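You operate a simulated robot arm through the tools that you are given. There is no shell and no other tool. Be economical: measure what you need, move in short steps, check, and stop when the job is done.

You run a simulated two-armed robot. Do the job below in one go: nothing can be reset, and whatever is moved stays where it is left.

Task
Reset the tripped stirrer and stir the syrup at 500 rpm until the streaks are gone.
Fine: it is the blue-patch stirrer; switch it off, turn the speed down, then switch it on again; leave it switched off with the knob at zero.

The check looks at the end state, three seconds after you hand in, the way a careful person would. Anything else that was tipped, shoved, dropped, spilled or broken makes it a failure.

Robot
Two 7-joint arms with two-finger parallel grippers on one trunk, on a base that drives. Base frame: it is fixed to the floor where the robot stands at the start and does not move with it; the origin is under the middle of the robot, x ahead of it, y to its left, z up; the surface under the hand at the start is at about z = 900. Units: mm, degrees, N and s.
The left shoulder is at the start at [-82, 119, 851], the right one opposite. With the tool pointing down near the work surface each hand reaches from about 100 to 560 mm from the robot's upright axis, wherever it stands, measured 20 degrees to its own side. Places, roughly: anchor paddle [-1750, 3750, 1000]; beaker [-1750, 500, 1000]; blue-patch stirrer [600, 100, 1300]; boat [-1750, 250, 1000]; cone paddle (4x4x22 cm) [700, 500, 1000]; disperser shaft [-2000, 250, 1000]; flat paddle [-2000, 750, 1250]; green-patch stirrer chuck lever [-1900, 800, 1300]; green-patch stirrer knob [-1800, 800, 1400]; green-patch stirrer screw [-2100, 700, 1400]; green-patch stirrer switch [-1800, 800, 1400]; large beaker [-2000, 1000, 1000]; orange-patch disperser chuck lever [600, 800, 1300]; orange-patch disperser knob [600, 800, 1400]; orange-patch disperser screw [800, 700, 1400]; orange-patch disperser switch [600, 800, 1400]. Payload 3.43 kg a hand.
The tool frame of a hand sits at the grasp point between the pads (the TCP): z along the fingers, y along the line on which they close. The tips reach 30 mm beyond it. The gripper opens to 94 mm. The fingers are 28 mm wide and 10 mm thick; the gripper's body (50 by 96 mm) begins 55 mm behind the TCP.
Orientation is that of the tool frame in the base frame, as a unit quaternion [x, y, z, w]. With the fingers straight down and closing along the base's y, the tool's x points along the base's -x, its y along +y and its z along -z.

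Tools
- The arms move only by the tool servo_tool. It takes "left_commands", "right_commands" or both (then of equal length, played together; a hand with none holds still); each is a list of rows, each a list of 3 entries, a list of its own where there are three numbers: the shift along the base's x, y, z in mm, then the turn, a rotation vector about the base's x, y, z in degrees, then the opening, from 0 (shut) to 1 (fully open). In form: [[[dx, dy, dz], [ax, ay, az], hand], ...]. A call has 1 to 20 rows; each row is the pose to reach, as a shift and turn from the pose commanded when the call began. Rows are played at 5 a second. More than 50 mm and 8.6 degrees between two rows, or a gripper value outside its range, and nothing of the call is played. A pose out of reach is approached as far as the arm can. The call stops where the force on the tool passes 90 N (or 10 N more than at its start, if that is more) or the arm is blocked; 0.2 s more then pass. The fingers move at their own pace (about 153 mm/s each) and stop on an object; they squeeze with about 29 N. The grip force told is the motor's: it shows also when the fingers shut on nothing. Time passes only in rows, and 0.2 s behind the last, so rows that repeat a pose let the fingers close. The reply holds the time, the measured pose of the TCP, the force on the tool along the base axes, the opening and the grip force, in the units named above and with some noise, with the torque about the TCP (base axes, N m) and any sound that the robot's microphone picked up, and new pictures: "views" is both (left out), scene, wrist or none (wrist: the cameras of the hands that moved).
- Cameras (640 x 400 px; columns grow to the right, rows downward): "scene" is now at [39.2, 9.4, 1566.8]; the picture's right is [0.11, -0.99, 0.00], its down [-0.70, -0.08, -0.71] and it looks along [0.70, 0.08, -0.71] (base axes); focal length 290 px, centre (320, 200). "left" rides on the left gripper at [76, -14, -102] in its tool frame; the picture's right is [0.18, 0.98, 0.00], its down [-0.75, 0.14, -0.64] and it looks along [-0.63, 0.12, 0.77] (tool axes); focal length 243 px, centre (320, 200). "right" rides on the right gripper at [76, 14, -103] in its tool frame; the picture's right is [-0.18, 0.98, 0.00], its down [-0.75, -0.14, -0.64] and it looks along [-0.63, -0.12, 0.77] (tool axes); focal length 243 px, centre (320, 200). There is no depth. A picture from a camera that has moved, and an enlarged one, comes with that camera's place and axes in the base frame and with its lens.
- lift_body(by): slides the trunk up (or, below 0, down) by that many mm; the arms and the scene camera ride with it, the base frame stays. It gives what a move gives, with no picture.
- roll_base(legs): drives the robot by 1 to 6 legs, each [ahead, left, turn to the left] in mm, mm and degrees, along the robot's own axes; the way and the turn of a leg run together, so that a leg with both is an arc; at most 1500 mm and 180 degrees a leg. The arms and the cameras ride along, it lands a little off, and it stops where it bumps. It gives what a move gives, and a new picture of the scene camera.
- turn_head(pan, tilt): turns the head with the scene camera to pan (to the left, within 143 degrees either way) and tilt (down, from -29 to 69), counted from straight ahead of the robot. It gives what a move gives, and a new picture of the scene camera.
- close_up(camera, box): a new picture of the part [left, top, right, bottom] of that camera's present view, enlarged. The clock stands still meanwhile.
- finish_job(): hands the job in; it is judged then, once.

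Go step by step. Nothing tells you exact positions but the pictures and the camera data: compare them with the known pose of the tool, close in by small moves and look again before you grip or let go. The budget is 120 turns and 260 pictures, counting those below and the enlarged ones. Unless the task says otherwise, let go and move clear before handing in, and close with one line.

The tools are called after "Request:" as name(argument=value, ...) on one line, values as JSON. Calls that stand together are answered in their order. servo_tool: Moves the arms, as the interface text tells. Its arguments: {"type":"object","properties":{"left_commands":{"type":"array"},"right_commands":{"type":"array"},"views":{"type":"string","enum":["both","scene","wrist","none"]}},"required":[]} The other tools are called the same way: lift_body (by) slides the trunk up or down; roll_base (legs) drives the base; turn_head (pan, tilt) turns the head that bears the scene camera; close_up (camera, box) takes an enlarged picture of a part of a camera's view; finish_job () hands the job in.

At the start:

```text
clock: 0.0
left_ee_pos: [341.4, 259.8, 999.9]
left_tcp_rot: [-0.001, 1.0, 0.0, 0.0]
left_contact_force: [0.3, -0.4, -0.8]
left_torque: [-0.01, 0.01, 0.0]
left_gripper_width: 93.9
left_finger_force: 0.1
right_ee_pos: [358.2, -59.7, 1001.4]
right_tcp_rot: [0.0, 1.0, 0.0, 0.0]
right_contact_force: [1.3, -0.1, -0.7]
right_torque: [-0.01, -0.02, -0.01]
right_gripper_width: 94.1
right_finger_force: 0.1
trunk travel left (down, up): [-275.0, 60.0]
robot x, y, heading: [-0.7, -3.1, 0.1]
head pan, tilt: [6.5, 45.0]
```

scene: 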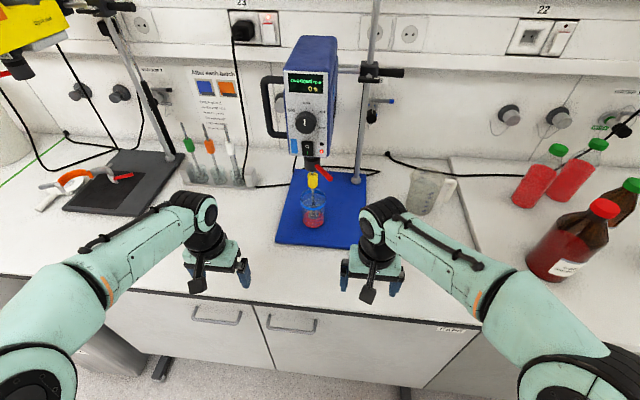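
right: 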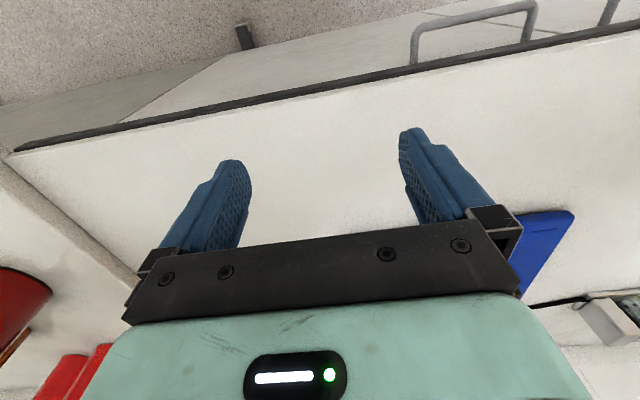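
left: 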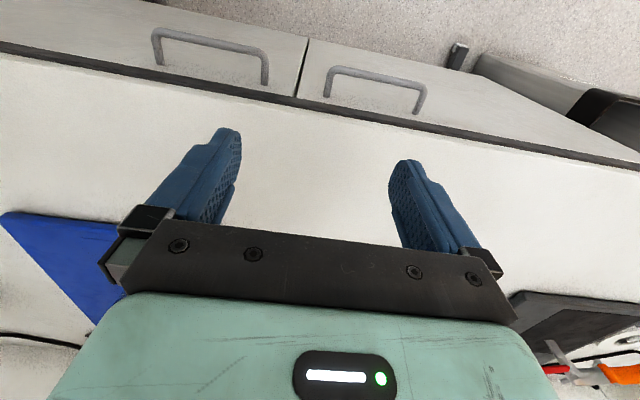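

The blue-patch stirrer stands ahead with a display, knob and switch on its front. I'll enlarge its panel and the sheet on the wall first.

Request:
close_up(camera="scene", box=[260, 40, 360, 240])

Request:
close_up(camera="scene", box=[180, 60, 270, 130])

Request:
close_up(camera="scene", box=[270, 60, 345, 110])

Request:
close_up(camera="scene", box=[275, 95, 345, 165])

```text
2.00 times, centred on (310, 140) of scene
camera zoom: at [39.2, 9.4, 1566.8], right [0.11, -0.99, 0.0], down [-0.7, -0.08, -0.71], along [0.7, 0.08, -0.71], focal length 580 px, centre (340, 320)
```

zoom: 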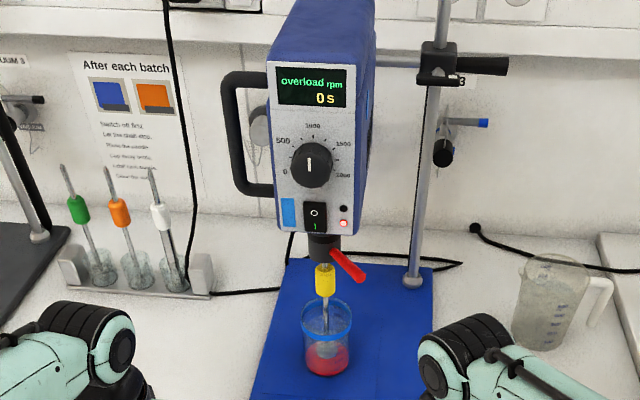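

```text
5.71 times, centred on (225, 95) of scene
camera zoom: at [39.2, 9.4, 1566.8], right [0.11, -0.99, 0.0], down [-0.7, -0.08, -0.71], along [0.7, 0.08, -0.71], focal length 1656 px, centre (863, 800)
```

zoom: 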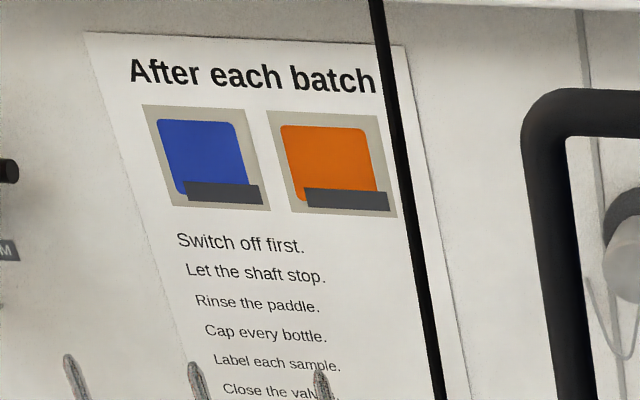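

```text
8.00 times, centred on (308, 85) of scene
camera zoom: at [39.2, 9.4, 1566.8], right [0.11, -0.99, 0.0], down [-0.7, -0.08, -0.71], along [0.7, 0.08, -0.71], focal length 2319 px, centre (420, 1120)
```

zoom: 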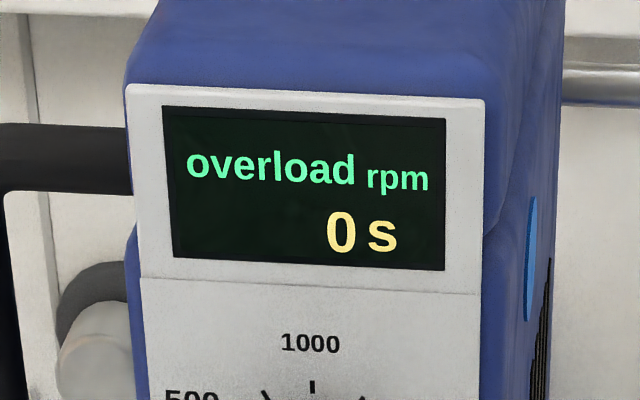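

```text
5.71 times, centred on (310, 130) of scene
camera zoom: at [39.2, 9.4, 1566.8], right [0.11, -0.99, 0.0], down [-0.7, -0.08, -0.71], along [0.7, 0.08, -0.71], focal length 1656 px, centre (377, 600)
```

zoom: 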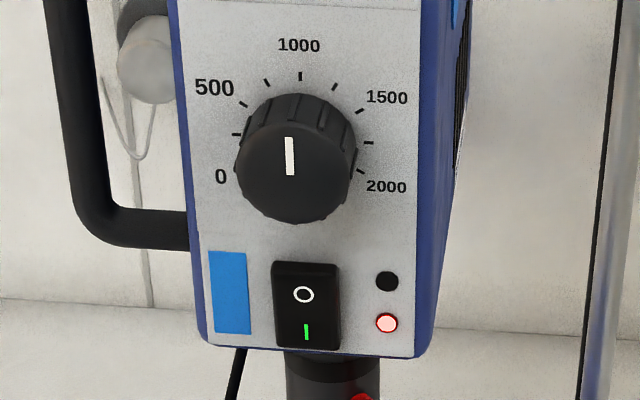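

The stirrer's front faces me at roughly x≈520, y≈90, with the knob at z≈1282 pointing near 1000, and the switch (O on top) at z≈1224. I'll raise the trunk and turn the left hand to point forward, well short of the panel.

Request:
lift_body(by=60)

Request:
servo_tool(left_commands=[[[-5, -15, 10], [0, -8, 0], 0.6], [[-10, -30, 20], [0, -16, 0], 0.6], [[-15, -45, 40], [0, -24, 0], 0.6], [[-20, -60, 60], [0, -32, 0], 0.6], [[-30, -75, 80], [0, -40, 0], 0.6], [[-40, -90, 100], [0, -48, 0], 0.6], [[-40, -105, 120], [0, -56, 0], 0.6], [[-40, -120, 140], [0, -64, 0], 0.6], [[-40, -135, 160], [0, -72, 0], 0.6], [[-40, -150, 180], [0, -80, 0], 0.6], [[-40, -165, 200], [0, -88, 0], 0.6], [[-40, -169, 222], [0, -90, 0], 0.6]])

```text
clock: 1.0
left_ee_pos: [342.4, 260.0, 1059.9]
left_tcp_rot: [0.0, 1.0, 0.0, 0.001]
left_contact_force: [-0.8, 0.0, 0.6]
left_torque: [0.02, 0.0, -0.01]
left_gripper_width: 94.1
left_finger_force: 0.2
right_ee_pos: [357.6, -58.9, 1060.2]
right_tcp_rot: [0.001, 1.0, 0.0, -0.001]
right_contact_force: [-1.2, 0.3, 0.0]
right_torque: [-0.04, -0.06, 0.0]
right_gripper_width: 94.0
right_finger_force: 0.1
trunk travel left (down, up): [-335.0, 0.0]
robot x, y, heading: [2.2, -3.1, -0.0]
head pan, tilt: [6.5, 45.0]
```

```text
clock: 3.6
left_ee_pos: [302.0, 91.4, 1281.1]
left_tcp_rot: [-0.001, 0.707, 0.001, 0.707]
left_contact_force: [0.7, 0.5, 1.1]
left_torque: [-0.03, 0.01, -0.04]
left_gripper_width: 56.5
left_finger_force: 0.1
right_ee_pos: [358.8, -58.0, 1059.7]
right_tcp_rot: [0.0, 1.0, 0.0, -0.001]
right_contact_force: [-0.6, 0.5, 0.6]
right_torque: [0.01, -0.01, 0.0]
right_gripper_width: 93.8
right_finger_force: 0.1
trunk travel left (down, up): [-335.0, 0.0]
robot x, y, heading: [-2.1, 0.5, 0.1]
head pan, tilt: [6.5, 45.0]
camera scene: at [38.3, 10.0, 1630.0], right [0.11, -0.99, 0.0], down [-0.7, -0.08, -0.71], along [0.7, 0.08, -0.71], focal length 290 px, centre (320, 200)
camera left: at [200.3, 75.3, 1203.3], right [0.0, 0.98, -0.18], down [-0.64, 0.14, 0.75], along [0.77, 0.12, 0.63], focal length 243 px, centre (320, 200)
```

scene: 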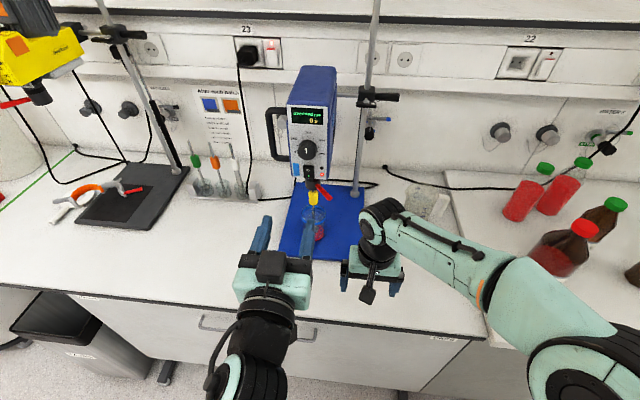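
left: 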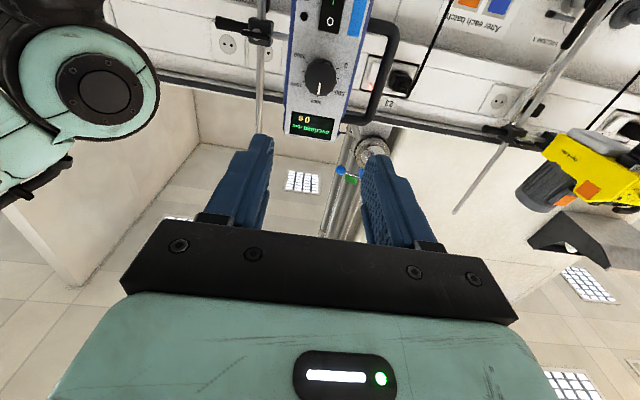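

Triangulating both views puts the knob's front at about (525, 91, 1279). I'll look closer at the switch and the lever before pressing.

Request:
close_up(camera="left", box=[260, 0, 420, 140])

Request:
close_up(camera="scene", box=[270, 110, 350, 230])

```text
2.86 times, centred on (340, 70) of left
camera zoom: at [200.3, 75.3, 1203.3], right [0.0, 0.98, -0.18], down [-0.64, 0.14, 0.75], along [0.77, 0.12, 0.63], focal length 693 px, centre (263, 571)
```

zoom: 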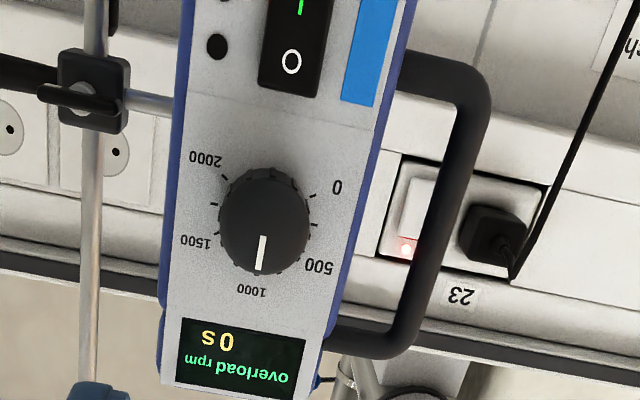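

```text
3.33 times, centred on (310, 170) of scene
camera zoom: at [38.3, 10.0, 1630.0], right [0.11, -0.99, 0.0], down [-0.7, -0.08, -0.71], along [0.7, 0.08, -0.71], focal length 966 px, centre (353, 300)
```

zoom: 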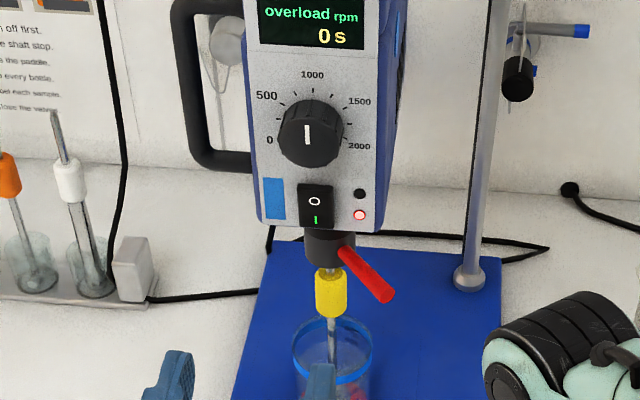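

Switch O half is about (530, 90, 1221), I half about z 1205. I'll roll the hand 90° with fingers shut and approach in front of the O half.

Request:
servo_tool(left_commands=[[[0, 0, -10], [8, 0, 0], 0], [[0, 0, -15], [16, 0, 0], 0], [[0, 0, -20], [24, 0, 0], 0], [[10, 0, -25], [32, 0, 0], 0], [[20, 0, -30], [40, 0, 0], 0], [[40, 0, -35], [48, 0, 0], 0], [[60, 0, -40], [56, 0, 0], 0], [[80, 0, -45], [64, 0, 0], 0], [[100, 0, -50], [72, 0, 0], 0], [[120, 0, -55], [80, 0, 0], 0], [[140, 0, -57], [88, 0, 0], 0], [[160, 0, -57], [90, 0, 0], 0], [[160, 0, -57], [90, 0, 0], 0]])

```text
clock: 5.0
left_ee_pos: [300.9, 50.8, 1264.3]
left_tcp_rot: [0.299, 0.623, 0.21, 0.691]
left_contact_force: [-0.4, -0.2, 1.2]
left_torque: [-0.04, 0.0, -0.02]
left_gripper_width: 0.0
left_finger_force: 28.9
right_ee_pos: [357.7, -60.2, 1058.5]
right_tcp_rot: [0.0, 1.0, 0.0, 0.0]
right_contact_force: [0.3, -0.3, 0.1]
right_torque: [0.01, -0.03, 0.06]
right_gripper_width: 93.7
right_finger_force: 0.1
trunk travel left (down, up): [-335.0, 0.0]
robot x, y, heading: [-5.0, 0.4, 0.1]
head pan, tilt: [6.5, 45.0]
stopped in row 6 (left hand): the arm was blocked; the commanded pose is now the measured one
camera scene: at [38.4, 9.3, 1630.0], right [0.11, -0.99, 0.0], down [-0.7, -0.08, -0.71], along [0.7, 0.08, -0.71], focal length 290 px, centre (320, 200)
camera left: at [210.1, 104.7, 1192.0], right [0.1, 0.84, 0.53], down [-0.72, -0.3, 0.62], along [0.68, -0.45, 0.58], focal length 243 px, centre (320, 200)
```

scene: 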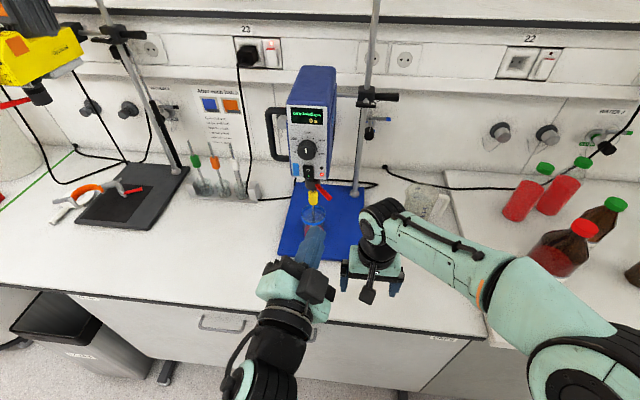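
left: 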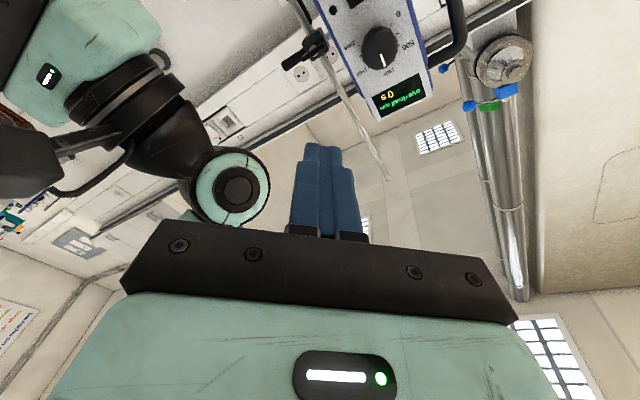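

The positive roll hits a joint limit. I'll undo it, move forward a bit, and try the negative roll.

Request:
servo_tool(left_commands=[[[15, 8, 0], [-8, 1, 1.4], 0], [[30, 16, 0], [-16, 2, 2.8], 0], [[45, 24, 0], [-24, 3.1, 4.2], 0], [[60, 32, 0], [-32, 4.2, 5.6], 0], [[80, 40, 0], [-39, 5.1, 6.8], 0], [[99, 40, 0], [-42.3, 5.6, 7.4], 0]], views="none")

Request:
servo_tool(left_commands=[[[0, 0, -5], [-8, 0, 0], 0], [[0, 0, -10], [-16, 0, 0], 0], [[0, 0, -15], [-24, 0, 0], 0], [[0, 0, -20], [-32, 0, 0], 0], [[0, 0, -25], [-40, 0, 0], 0], [[0, 0, -30], [-48, 0, 0], 0], [[0, 0, -35], [-56, 0, 0], 0], [[0, 0, -40], [-64, 0, 0], 0], [[0, 0, -40], [-72, 0, 0], 0], [[0, 0, -40], [-80, 0, 0], 0], [[0, 0, -40], [-88, 0, 0], 0], [[0, 0, -40], [-90, 0, 0], 0]])

```text
clock: 6.4
left_ee_pos: [402.4, 91.6, 1264.3]
left_tcp_rot: [-0.002, 0.706, 0.0, 0.708]
left_contact_force: [0.2, 0.5, -0.3]
left_torque: [-0.02, -0.02, 0.0]
left_gripper_width: 0.0
left_finger_force: 28.7
right_ee_pos: [359.8, -59.4, 1059.1]
right_tcp_rot: [0.0, 1.0, 0.0, 0.0]
right_contact_force: [-0.4, -0.2, -0.1]
right_torque: [0.03, 0.02, -0.02]
right_gripper_width: 94.2
right_finger_force: 0.0
trunk travel left (down, up): [-335.0, 0.0]
robot x, y, heading: [-3.3, 0.1, 0.2]
head pan, tilt: [6.5, 45.0]
```

```text
clock: 9.0
left_ee_pos: [400.0, 89.7, 1224.4]
left_tcp_rot: [0.502, -0.5, 0.498, -0.5]
left_contact_force: [-0.2, 0.4, 0.1]
left_torque: [-0.03, 0.0, 0.02]
left_gripper_width: 0.3
left_finger_force: 29.4
right_ee_pos: [358.1, -60.2, 1059.5]
right_tcp_rot: [-0.001, 1.0, 0.001, 0.0]
right_contact_force: [0.5, 0.1, -0.2]
right_torque: [0.05, 0.0, 0.03]
right_gripper_width: 94.1
right_finger_force: 0.0
trunk travel left (down, up): [-335.0, 0.0]
robot x, y, heading: [0.1, 0.6, 0.2]
head pan, tilt: [6.5, 45.0]
camera scene: at [38.3, 9.3, 1630.0], right [0.11, -0.99, 0.0], down [-0.7, -0.08, -0.71], along [0.7, 0.08, -0.71], focal length 290 px, centre (320, 200)
camera left: at [299.2, 11.9, 1237.3], right [0.0, -0.19, -0.98], down [-0.64, 0.75, -0.14], along [0.76, 0.63, -0.12], focal length 243 px, centre (320, 200)
```

scene: 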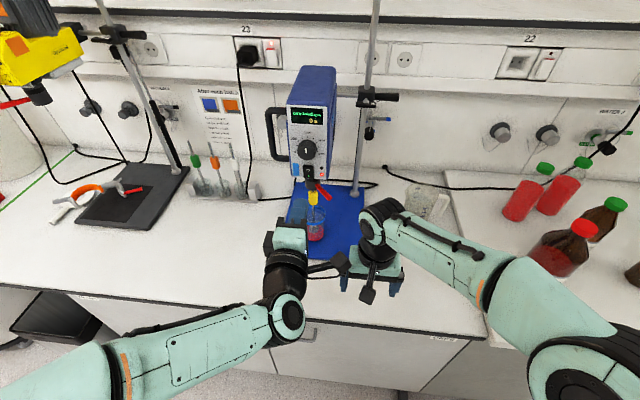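
left: 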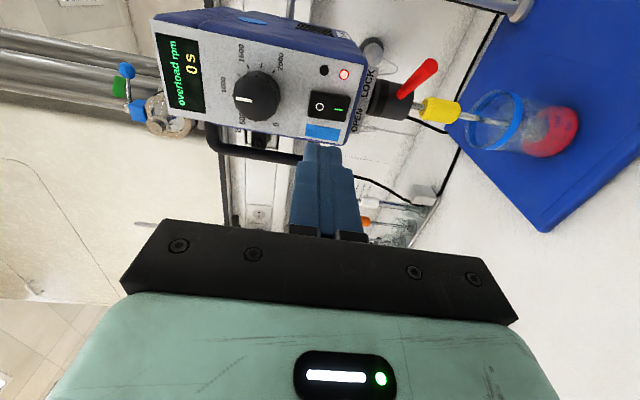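

The negative roll works, and this view confirms O at about (536, 91, 1222). I'll move close in front of it.

Request:
servo_tool(left_commands=[[[40, 1, 0], [0, 0, 0], 0], [[80, 1, 0], [0, 0, 0], 0], [[92, 1, 0], [0, 0, 0], 0]], views="wrist")

Request:
close_up(camera="left", box=[180, 0, 420, 180])

```text
clock: 9.8
left_ee_pos: [492.3, 89.9, 1224.5]
left_tcp_rot: [0.501, -0.5, 0.5, -0.5]
left_contact_force: [0.2, -0.1, 0.9]
left_torque: [-0.01, -0.05, 0.0]
left_gripper_width: 0.0
left_finger_force: 29.4
right_ee_pos: [358.1, -59.5, 1059.9]
right_tcp_rot: [0.0, 1.0, 0.0, -0.001]
right_contact_force: [0.5, 0.5, -0.8]
right_torque: [0.02, -0.01, 0.01]
right_gripper_width: 94.0
right_finger_force: 0.1
trunk travel left (down, up): [-335.0, 0.0]
robot x, y, heading: [0.2, 1.3, 0.1]
head pan, tilt: [6.5, 45.0]
camera left: at [391.7, 13.2, 1238.0], right [0.0, -0.18, -0.98], down [-0.64, 0.75, -0.14], along [0.76, 0.63, -0.12], focal length 243 px, centre (320, 200)
```

left: 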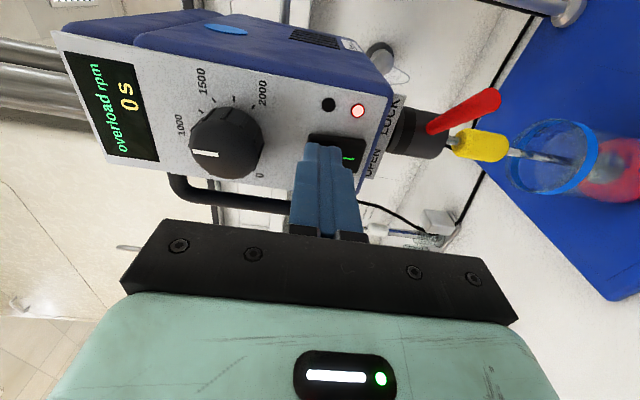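

```text
2.22 times, centred on (300, 90) of left
camera zoom: at [391.7, 13.2, 1238.0], right [0.0, -0.18, -0.98], down [-0.64, 0.75, -0.14], along [0.76, 0.63, -0.12], focal length 539 px, centre (364, 444)
```

zoom: 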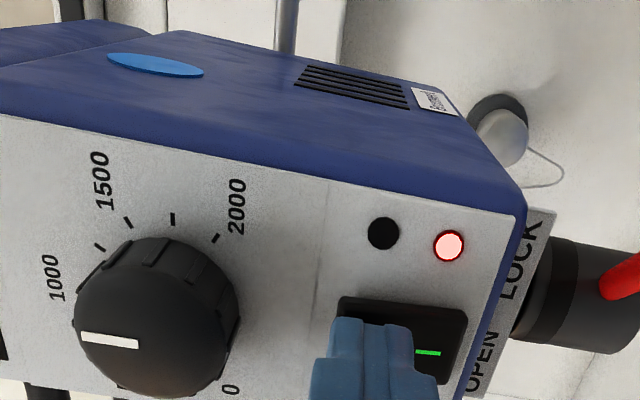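

The fingertips are over the O half. Moving up 4 mm and pressing in carefully.

Request:
servo_tool(left_commands=[[[0, 1, 4], [0, 0, 0], 0], [[5, 1, 4], [0, 0, 0], 0], [[8, 1, 4], [0, 0, 0], 0], [[10, 1, 4], [0, 0, 0], 0]], views="wrist")

```text
clock: 10.8
left_ee_pos: [498.4, 92.4, 1228.5]
left_tcp_rot: [0.501, -0.499, 0.499, -0.501]
left_contact_force: [-18.1, 2.7, -1.3]
left_torque: [0.01, 0.18, 0.01]
left_gripper_width: 0.0
left_finger_force: 28.7
right_ee_pos: [356.2, -59.5, 1061.4]
right_tcp_rot: [-0.001, 1.0, 0.001, 0.001]
right_contact_force: [0.8, 0.4, -0.3]
right_torque: [0.02, 0.0, -0.04]
right_gripper_width: 94.1
right_finger_force: 0.1
trunk travel left (down, up): [-335.0, 0.0]
robot x, y, heading: [-0.7, -2.7, 0.2]
head pan, tilt: [6.5, 45.0]
camera left: at [397.8, 14.0, 1242.3], right [0.0, -0.18, -0.98], down [-0.64, 0.75, -0.14], along [0.77, 0.63, -0.12], focal length 243 px, centre (320, 200)
```

left: 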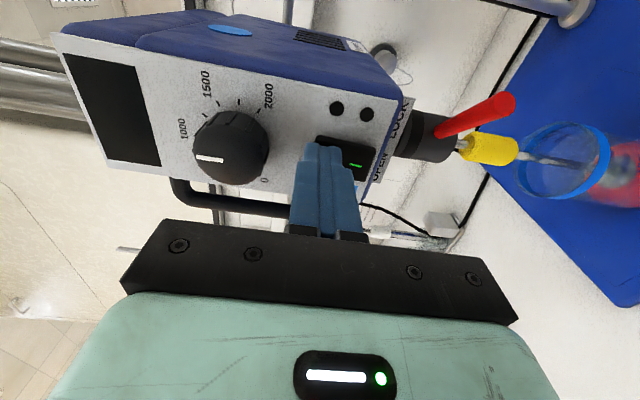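

The stirrer is off: display and LED are dark. I'll back away, open, and come up in front of the knob.

Request:
servo_tool(left_commands=[[[-20, 0, 0], [0, 0, 0], 0], [[-60, 0, 0], [0, 0, 0], 0], [[-60, 0, 50], [0, 0, 0], 0.64], [[-40, -1, 51], [0, 0, 0], 0.64], [[-28, -1, 51], [0, 0, 0], 0.64]], views="both")

Request:
close_up(camera="left", box=[180, 0, 460, 240])

```text
clock: 12.0
left_ee_pos: [474.2, 90.2, 1280.5]
left_tcp_rot: [0.501, -0.5, 0.499, -0.5]
left_contact_force: [-0.2, 0.8, -1.1]
left_torque: [0.01, 0.01, 0.02]
left_gripper_width: 60.2
left_finger_force: 0.0
right_ee_pos: [358.7, -60.0, 1059.4]
right_tcp_rot: [-0.001, 1.0, 0.0, 0.0]
right_contact_force: [-0.3, -0.8, -0.1]
right_torque: [0.01, -0.03, 0.02]
right_gripper_width: 94.1
right_finger_force: 0.0
trunk travel left (down, up): [-335.0, 0.0]
robot x, y, heading: [-1.1, 0.2, 0.1]
head pan, tilt: [6.5, 45.0]
camera scene: at [38.1, 9.4, 1630.0], right [0.11, -0.99, 0.0], down [-0.7, -0.08, -0.71], along [0.7, 0.08, -0.71], focal length 290 px, centre (320, 200)
camera left: at [372.6, 11.4, 1294.6], right [0.0, -0.18, -0.98], down [-0.64, 0.75, -0.14], along [0.76, 0.63, -0.12], focal length 243 px, centre (320, 200)
```

scene: 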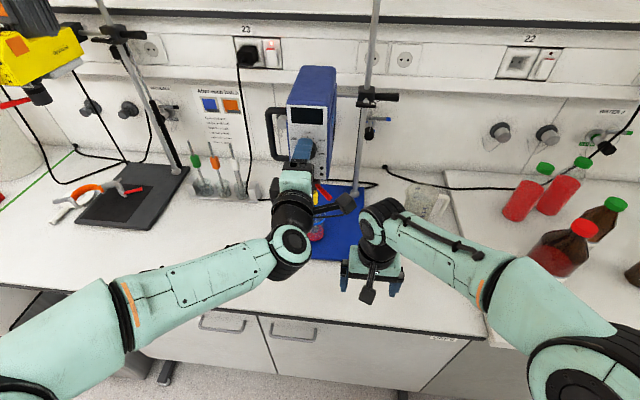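
left: 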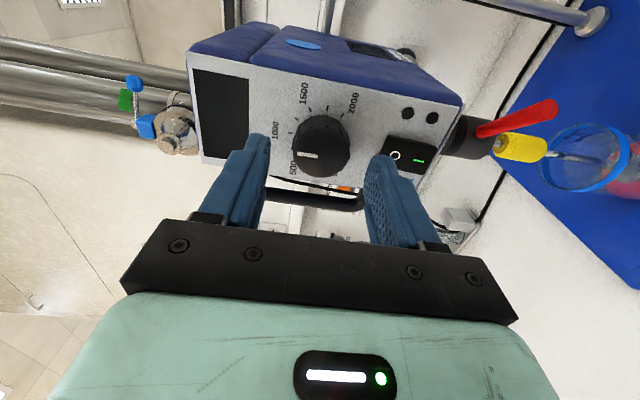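

```text
1.67 times, centred on (320, 120) of left
camera zoom: at [372.6, 11.4, 1294.6], right [0.0, -0.18, -0.98], down [-0.64, 0.75, -0.14], along [0.76, 0.63, -0.12], focal length 404 px, centre (320, 333)
```

zoom: 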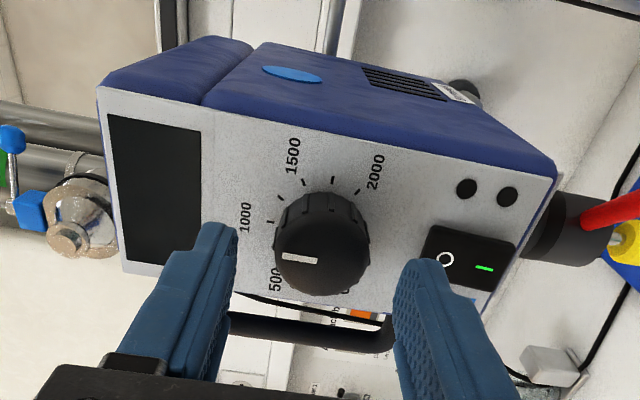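

The knob sits centred between the fingers. Moving in about 18 mm, then closing gently.

Request:
servo_tool(left_commands=[[[10, 1, 0], [0, 0, 0], 0.64], [[18, 1, 0], [0, 0, 0], 0.64], [[18, 1, 0], [0, 0, 0], 0.5], [[18, 1, 0], [0, 0, 0], 0.0], [[18, 1, 0], [0, 0, 0], 0.0]], views="wrist")

```text
clock: 13.2
left_ee_pos: [492.9, 90.5, 1280.8]
left_tcp_rot: [0.501, -0.501, 0.498, -0.5]
left_contact_force: [-0.9, 0.0, -0.7]
left_torque: [-0.01, 0.07, -0.07]
left_gripper_width: 36.9
left_finger_force: 44.8
right_ee_pos: [359.0, -60.0, 1060.5]
right_tcp_rot: [0.0, 1.0, -0.001, 0.001]
right_contact_force: [-0.9, -0.7, 0.1]
right_torque: [0.0, 0.04, 0.02]
right_gripper_width: 93.7
right_finger_force: 0.0
trunk travel left (down, up): [-335.0, 0.0]
robot x, y, heading: [-0.7, 4.2, 0.1]
head pan, tilt: [6.5, 45.0]
camera left: at [391.8, 12.5, 1293.4], right [0.0, -0.18, -0.98], down [-0.64, 0.75, -0.14], along [0.76, 0.63, -0.12], focal length 243 px, centre (320, 200)
```

left: 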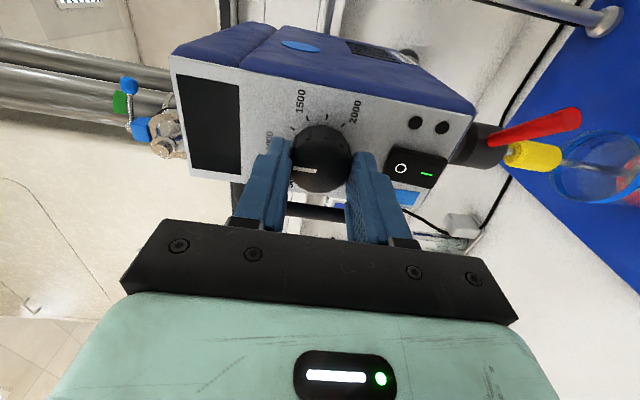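

Gripped at 37 mm with no side force. Now turning counter-clockwise (seen from the front) by 64°.

Request:
servo_tool(left_commands=[[[0, 0, 0], [-8, 0, 0], 0], [[0, 0, 0], [-16, 0, 0], 0], [[0, 0, 0], [-24, 0, 0], 0], [[0, 0, 0], [-32, 0, 0], 0], [[0, 0, 0], [-40, 0, 0], 0], [[0, 0, 0], [-48, 0, 0], 0], [[0, 0, 0], [-56, 0, 0], 0], [[0, 0, 0], [-64, 0, 0], 0]], views="both")

Request:
close_up(camera="scene", box=[270, 80, 350, 200])

```text
clock: 15.0
left_ee_pos: [491.1, 90.4, 1280.6]
left_tcp_rot: [0.689, -0.16, 0.689, -0.157]
left_contact_force: [8.3, -5.0, 9.1]
left_torque: [0.04, -0.63, -0.48]
left_gripper_width: 36.4
left_finger_force: 44.5
right_ee_pos: [359.2, -60.4, 1059.7]
right_tcp_rot: [0.0, 1.0, 0.0, 0.001]
right_contact_force: [-0.2, 0.7, -0.1]
right_torque: [-0.01, -0.03, 0.02]
right_gripper_width: 94.0
right_finger_force: 0.0
trunk travel left (down, up): [-335.0, 0.0]
robot x, y, heading: [-1.0, 0.7, -0.0]
head pan, tilt: [6.5, 45.0]
camera scene: at [39.5, 8.3, 1630.0], right [0.11, -0.99, 0.0], down [-0.7, -0.08, -0.71], along [0.7, 0.08, -0.71], focal length 290 px, centre (320, 200)
camera left: at [391.6, 69.3, 1354.3], right [0.0, -0.96, -0.26], down [-0.64, 0.2, -0.74], along [0.77, 0.17, -0.62], focal length 243 px, centre (320, 200)
```

scene: 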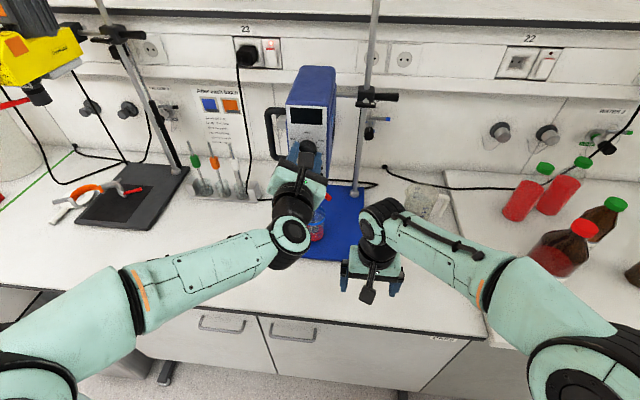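
left: 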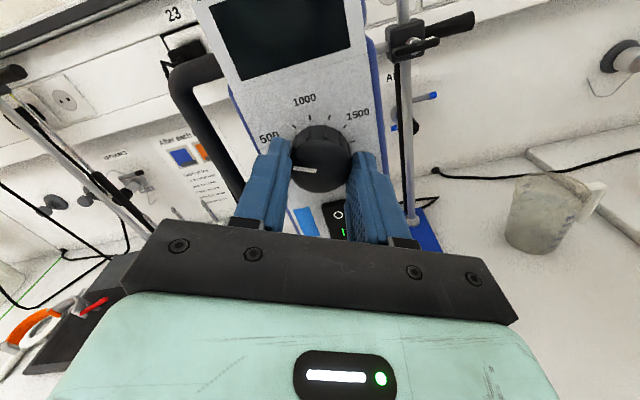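

```text
3.33 times, centred on (310, 140) of scene
camera zoom: at [39.5, 8.3, 1630.0], right [0.11, -0.99, 0.0], down [-0.7, -0.08, -0.71], along [0.7, 0.08, -0.71], focal length 966 px, centre (353, 400)
```

zoom: 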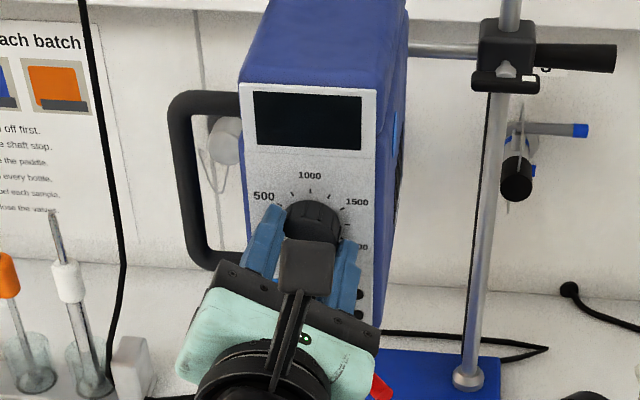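

The knob has turned with the hand and now points near 500. I'll continue toward zero in steps, watching the torque.

Request:
servo_tool(left_commands=[[[0, 0, 0], [-8, 0, 0], 0], [[0, 0, 0], [-16, 0, 0], 0], [[0, 0, 0], [-24, 0, 0], 0], [[0, 0, 0], [-32, 0, 0], 0], [[0, 0, 0], [-40, 0, 0], 0], [[0, 0, 0], [-48, 0, 0], 0]], views="wrist")

```text
clock: 16.4
left_ee_pos: [492.8, 90.9, 1280.2]
left_tcp_rot: [0.694, 0.134, 0.694, 0.137]
left_contact_force: [10.5, -2.1, 15.7]
left_torque: [-0.02, -0.25, -0.17]
left_gripper_width: 36.3
left_finger_force: 45.0
right_ee_pos: [359.1, -60.1, 1059.6]
right_tcp_rot: [0.0, 1.0, 0.0, 0.0]
right_contact_force: [-0.2, -1.0, -0.1]
right_torque: [0.01, 0.02, -0.01]
right_gripper_width: 93.8
right_finger_force: 0.1
trunk travel left (down, up): [-335.0, 0.0]
robot x, y, heading: [1.1, -0.5, 0.1]
head pan, tilt: [6.5, 45.0]
camera left: at [391.5, 132.4, 1344.0], right [0.0, -0.84, 0.54], down [-0.64, -0.41, -0.65], along [0.77, -0.35, -0.54], focal length 243 px, centre (320, 200)
```

left: 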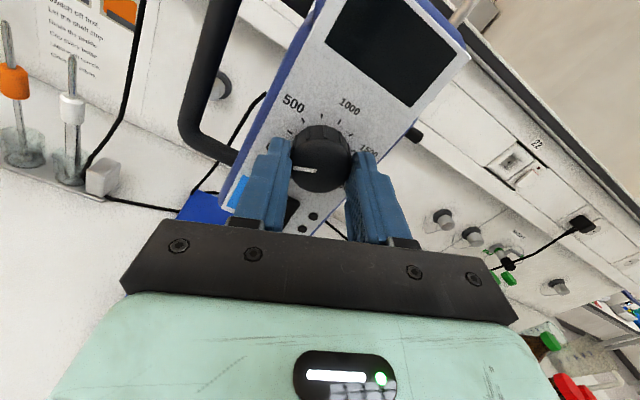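

Turned about 112° in all; continuing until the end stop at zero.

Request:
servo_tool(left_commands=[[[0, 0, 0], [-6, 0, 0], 0], [[0, 0, 0], [-12, 0, 0], 0], [[0, 0, 0], [-18, 0, 0], 0]], views="wrist")

Request:
close_up(camera="left", box=[220, 60, 420, 260])

```text
clock: 17.2
left_ee_pos: [493.4, 90.6, 1278.0]
left_tcp_rot: [0.667, 0.24, 0.662, 0.244]
left_contact_force: [2.2, -4.2, 6.7]
left_torque: [0.57, 0.18, -0.46]
left_gripper_width: 36.7
left_finger_force: 44.9
right_ee_pos: [359.1, -60.2, 1059.5]
right_tcp_rot: [0.0, 1.0, 0.0, 0.0]
right_contact_force: [0.3, -0.1, 1.0]
right_torque: [-0.03, -0.02, 0.0]
right_gripper_width: 93.9
right_finger_force: 0.0
trunk travel left (down, up): [-335.0, 0.0]
robot x, y, heading: [2.8, 1.6, 0.3]
head pan, tilt: [6.5, 45.0]
camera left: at [392.0, 149.2, 1326.1], right [0.0, -0.63, 0.77], down [-0.65, -0.59, -0.48], along [0.76, -0.5, -0.41], focal length 243 px, centre (320, 200)
```

left: 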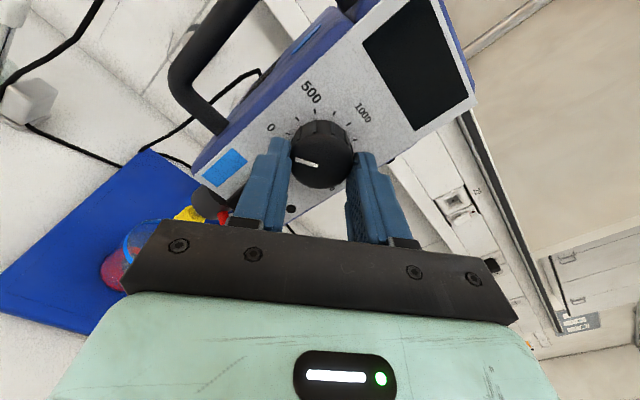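

```text
2.00 times, centred on (320, 160) of left
camera zoom: at [392.0, 149.2, 1326.1], right [0.0, -0.63, 0.77], down [-0.65, -0.59, -0.48], along [0.76, -0.5, -0.41], focal length 485 px, centre (320, 280)
```

zoom: 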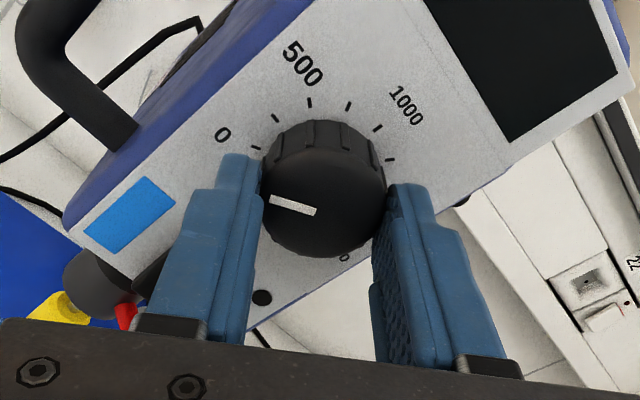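

The knob is on its zero stop (torque rose and the grip slipped slightly). I'll open, back off, roll back to the switch pose, and shut the fingers.

Request:
servo_tool(left_commands=[[[0, 0, 0], [0, 0, 0], 0.6], [[0, 0, 0], [0, 0, 0], 0.6], [[-30, 0, 0], [0, 0, 0], 0.6], [[-60, 0, 0], [0, 0, 0], 0.6]], views="none")

Request:
servo_tool(left_commands=[[[0, 0, 0], [8.4, 0, 0], 0], [[0, 0, -6], [16.8, 0, 0], 0], [[0, 0, -12], [25.2, 0, 0], 0], [[0, 0, -18], [33.6, 0, 0], 0], [[0, 0, -24], [42, 0, 0], 0], [[0, 0, -30], [50.4, 0, 0], 0], [[0, 0, -36], [58.8, 0, 0], 0], [[0, 0, -42], [67.2, 0, 0], 0], [[0, 0, -48], [75.6, 0, 0], 0], [[0, 0, -54], [84, 0, 0], 0], [[0, 0, -60], [92.4, 0, 0], 0], [[0, 0, -66], [100.8, 0, 0], 0], [[0, 0, -72], [109.2, 0, 0], 0], [[0, 0, -78], [117.6, 0, 0], 0], [[0, 0, -80], [126, 0, 0], 0], [[0, 0, -80], [130, 0, 0], 0]], views="both")

Request:
close_up(camera="left", box=[180, 0, 420, 180])

```text
clock: 18.2
left_ee_pos: [430.4, 91.2, 1279.3]
left_tcp_rot: [0.665, 0.241, 0.663, 0.243]
left_contact_force: [-0.1, -0.2, -0.7]
left_torque: [0.01, 0.02, 0.0]
left_gripper_width: 56.5
left_finger_force: 0.1
right_ee_pos: [357.6, -60.5, 1060.7]
right_tcp_rot: [0.0, 1.0, 0.0, 0.0]
right_contact_force: [-0.5, 1.1, -0.5]
right_torque: [0.01, 0.04, 0.0]
right_gripper_width: 94.0
right_finger_force: 0.1
trunk travel left (down, up): [-335.0, 0.0]
robot x, y, heading: [-0.8, 0.3, -0.3]
head pan, tilt: [6.5, 45.0]
```

```text
clock: 21.6
left_ee_pos: [431.6, 92.2, 1198.6]
left_tcp_rot: [0.501, -0.501, 0.497, -0.5]
left_contact_force: [-0.8, 0.8, -0.1]
left_torque: [0.02, 0.0, -0.01]
left_gripper_width: 0.0
left_finger_force: 28.9
right_ee_pos: [359.6, -59.1, 1060.5]
right_tcp_rot: [0.0, 1.0, 0.0, 0.0]
right_contact_force: [0.3, 0.4, 1.0]
right_torque: [-0.02, 0.0, 0.01]
right_gripper_width: 94.2
right_finger_force: 0.1
trunk travel left (down, up): [-335.0, 0.0]
robot x, y, heading: [-1.7, -0.3, -0.0]
head pan, tilt: [6.5, 45.0]
camera scene: at [38.4, 9.4, 1630.0], right [0.11, -0.99, 0.0], down [-0.7, -0.08, -0.71], along [0.7, 0.08, -0.71], focal length 290 px, centre (320, 200)
camera left: at [331.1, 14.3, 1212.6], right [0.0, -0.18, -0.98], down [-0.64, 0.75, -0.14], along [0.76, 0.63, -0.12], focal length 243 px, centre (320, 200)
```

scene: 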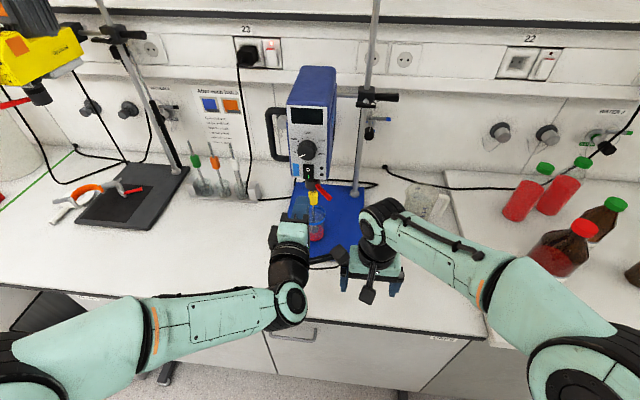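
left: 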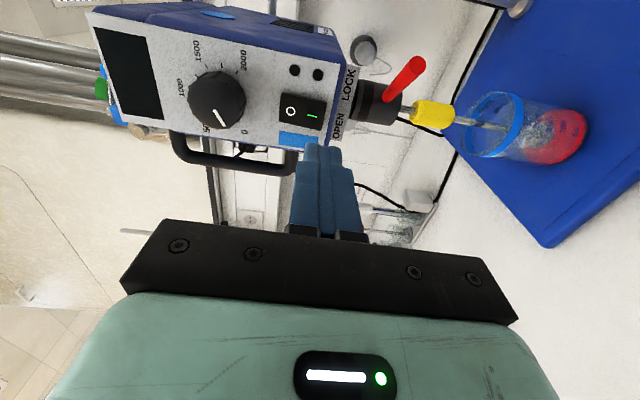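

```text
2.22 times, centred on (300, 90) of left
camera zoom: at [331.1, 14.3, 1212.6], right [0.0, -0.18, -0.98], down [-0.64, 0.75, -0.14], along [0.76, 0.63, -0.12], focal length 539 px, centre (364, 444)
```

zoom: 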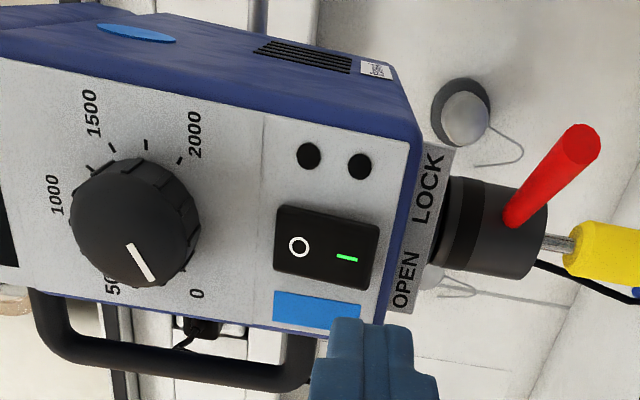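

By projecting the pointer ends, it sits about 122° left of upright, which is the 0 mark. Now pressing the I half.

Request:
servo_tool(left_commands=[[[30, 0, 4], [0, 0, 0], 0], [[55, 0, 4], [0, 0, 0], 0], [[60, 0, 4], [0, 0, 0], 0], [[63, 0, 4], [0, 0, 0], 0], [[66, 0, 4], [0, 0, 0], 0]], views="wrist")

Request:
close_up(camera="left", box=[20, 0, 420, 250])

```text
clock: 22.8
left_ee_pos: [498.9, 91.2, 1203.5]
left_tcp_rot: [0.501, -0.5, 0.499, -0.5]
left_contact_force: [-0.6, -0.5, -1.4]
left_torque: [0.04, 0.02, 0.01]
left_gripper_width: 0.0
left_finger_force: 28.9
right_ee_pos: [357.9, -60.1, 1059.4]
right_tcp_rot: [-0.001, 1.0, -0.001, 0.0]
right_contact_force: [0.7, -0.7, -0.1]
right_torque: [-0.02, 0.02, 0.02]
right_gripper_width: 94.1
right_finger_force: 0.0
trunk travel left (down, up): [-335.0, 0.0]
robot x, y, heading: [-1.3, -1.4, 0.0]
head pan, tilt: [6.5, 45.0]
camera left: at [397.1, 13.7, 1216.6], right [0.0, -0.18, -0.98], down [-0.64, 0.75, -0.14], along [0.76, 0.63, -0.12], focal length 243 px, centre (320, 200)
```

left: 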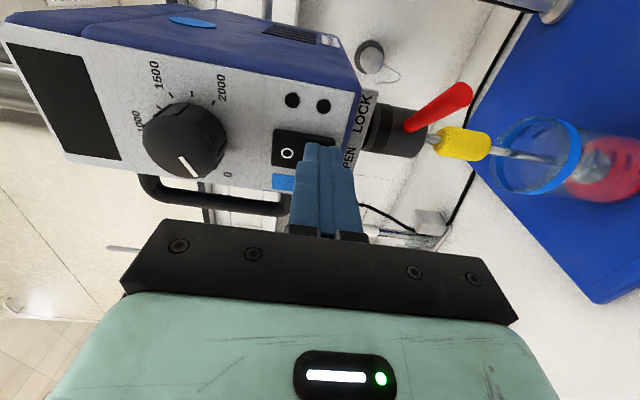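

```text
1.60 times, centred on (220, 125) of left
camera zoom: at [397.1, 13.7, 1216.6], right [0.0, -0.18, -0.98], down [-0.64, 0.75, -0.14], along [0.76, 0.63, -0.12], focal length 388 px, centre (480, 320)
```

zoom: 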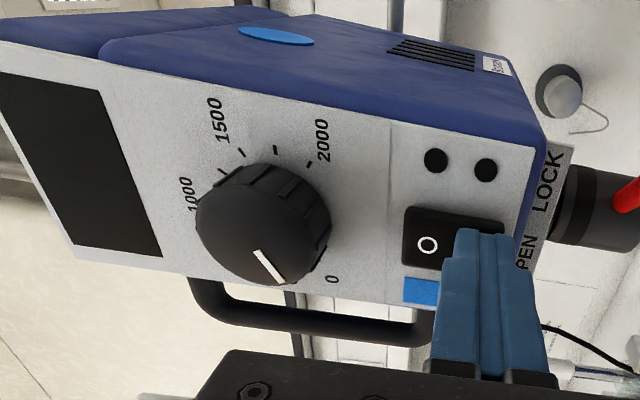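

No contact yet and still off; pressing further in small steps.

Request:
servo_tool(left_commands=[[[2, 0, 0], [0, 0, 0], 0], [[4, 0, 0], [0, 0, 0], 0], [[6, 0, 0], [0, 0, 0], 0], [[8, 0, 0], [0, 0, 0], 0]], views="wrist")

```text
clock: 23.8
left_ee_pos: [499.6, 91.1, 1203.3]
left_tcp_rot: [0.502, -0.501, 0.499, -0.498]
left_contact_force: [-42.8, 3.2, -13.7]
left_torque: [-0.06, -0.02, 0.08]
left_gripper_width: 0.1
left_finger_force: 28.3
right_ee_pos: [353.4, -59.3, 1061.1]
right_tcp_rot: [0.001, 1.0, 0.0, 0.002]
right_contact_force: [0.3, 0.0, 0.0]
right_torque: [0.04, 0.01, 0.01]
right_gripper_width: 94.0
right_finger_force: 0.0
trunk travel left (down, up): [-335.0, 0.0]
robot x, y, heading: [-2.1, 0.7, 0.1]
head pan, tilt: [6.5, 45.0]
camera left: at [397.5, 13.9, 1216.6], right [0.0, -0.18, -0.98], down [-0.64, 0.75, -0.14], along [0.77, 0.63, -0.12], focal length 243 px, centre (320, 200)
```

left: 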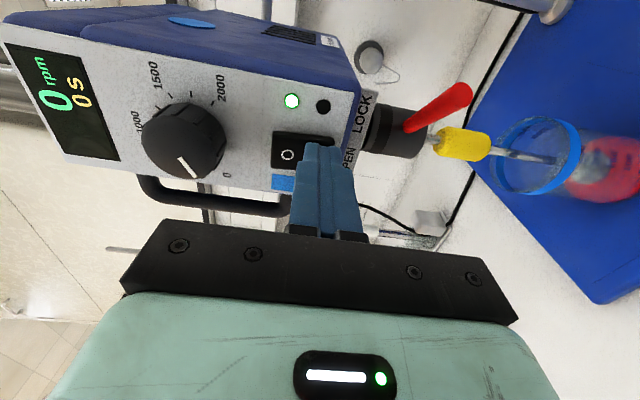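

The stirrer is on at 0 rpm with a green light. Now backing off and taking the knob again.

Request:
servo_tool(left_commands=[[[-30, 0, 0], [0, 0, 0], 0], [[-60, 0, 0], [0, 0, 0], 0], [[-60, 0, 40], [0, 0, 0], 0.3], [[-60, 0.5, 76], [0, 0, 0], 0.62], [[-40, 0.5, 76], [0, 0, 0], 0.62], [[-25, 0.5, 76], [0, 0, 0], 0.62], [[-15, 0.5, 76], [0, 0, 0], 0.62]], views="wrist")

```text
clock: 25.4
left_ee_pos: [491.1, 92.4, 1279.1]
left_tcp_rot: [0.501, -0.5, 0.499, -0.5]
left_contact_force: [-0.5, 0.8, 0.8]
left_torque: [0.01, 0.0, -0.01]
left_gripper_width: 58.3
left_finger_force: 0.1
right_ee_pos: [357.9, -60.0, 1060.0]
right_tcp_rot: [0.0, 1.0, 0.001, 0.0]
right_contact_force: [-0.9, -0.1, -0.3]
right_torque: [-0.01, 0.02, 0.0]
right_gripper_width: 94.4
right_finger_force: 0.1
trunk travel left (down, up): [-335.0, 0.0]
robot x, y, heading: [-1.4, 1.8, -0.2]
head pan, tilt: [6.5, 45.0]
camera left: at [390.6, 14.2, 1293.4], right [0.0, -0.18, -0.98], down [-0.64, 0.75, -0.14], along [0.76, 0.63, -0.12], focal length 243 px, centre (320, 200)
```

left: 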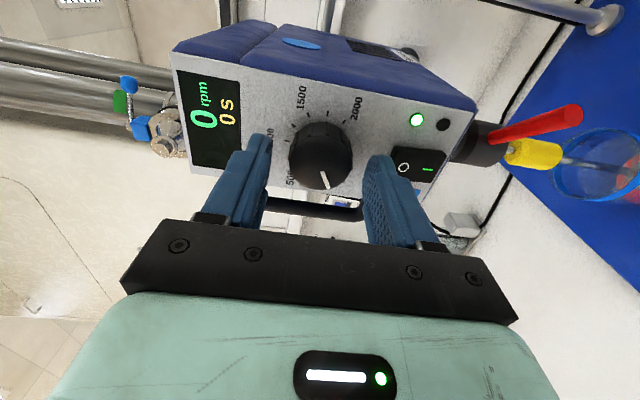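

The display reads 0 rpm and the knob is between the fingers. Closing and turning up by about 30° first.

Request:
servo_tool(left_commands=[[[0, 0, 0.5], [0, 0, 0], 0.4], [[0, 0, 0.5], [0, 0, 0], 0], [[0, 0, 0.5], [0, 0, 0], 0], [[0, 0, 0.5], [8, 0, 0], 0], [[0, 0, 0.5], [16, 0, 0], 0], [[0, 0, 0.5], [24, 0, 0], 0], [[0, 0, 0.5], [30, 0, 0], 0], [[0, 0, 0.5], [30, 0, 0], 0]], views="wrist")

```text
clock: 27.2
left_ee_pos: [492.8, 91.9, 1280.2]
left_tcp_rot: [-0.354, 0.613, -0.352, 0.612]
left_contact_force: [2.1, -2.6, -4.5]
left_torque: [0.0, -0.08, 0.26]
left_gripper_width: 36.9
left_finger_force: 44.8
right_ee_pos: [358.5, -58.8, 1058.7]
right_tcp_rot: [-0.001, 1.0, 0.001, 0.0]
right_contact_force: [0.6, 0.3, 0.4]
right_torque: [0.01, 0.01, -0.01]
right_gripper_width: 94.0
right_finger_force: 0.0
trunk travel left (down, up): [-335.0, 0.0]
robot x, y, heading: [3.4, 3.0, 0.2]
head pan, tilt: [6.5, 45.0]
camera left: at [390.6, 17.2, 1253.4], right [0.0, 0.33, -0.94], down [-0.64, 0.72, 0.26], along [0.77, 0.61, 0.21], focal length 243 px, centre (320, 200)
```

left: 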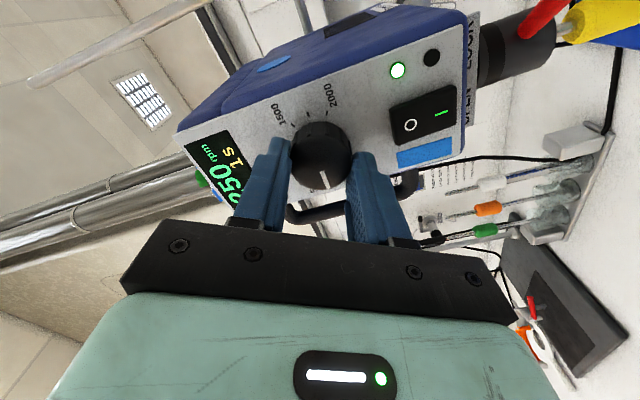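

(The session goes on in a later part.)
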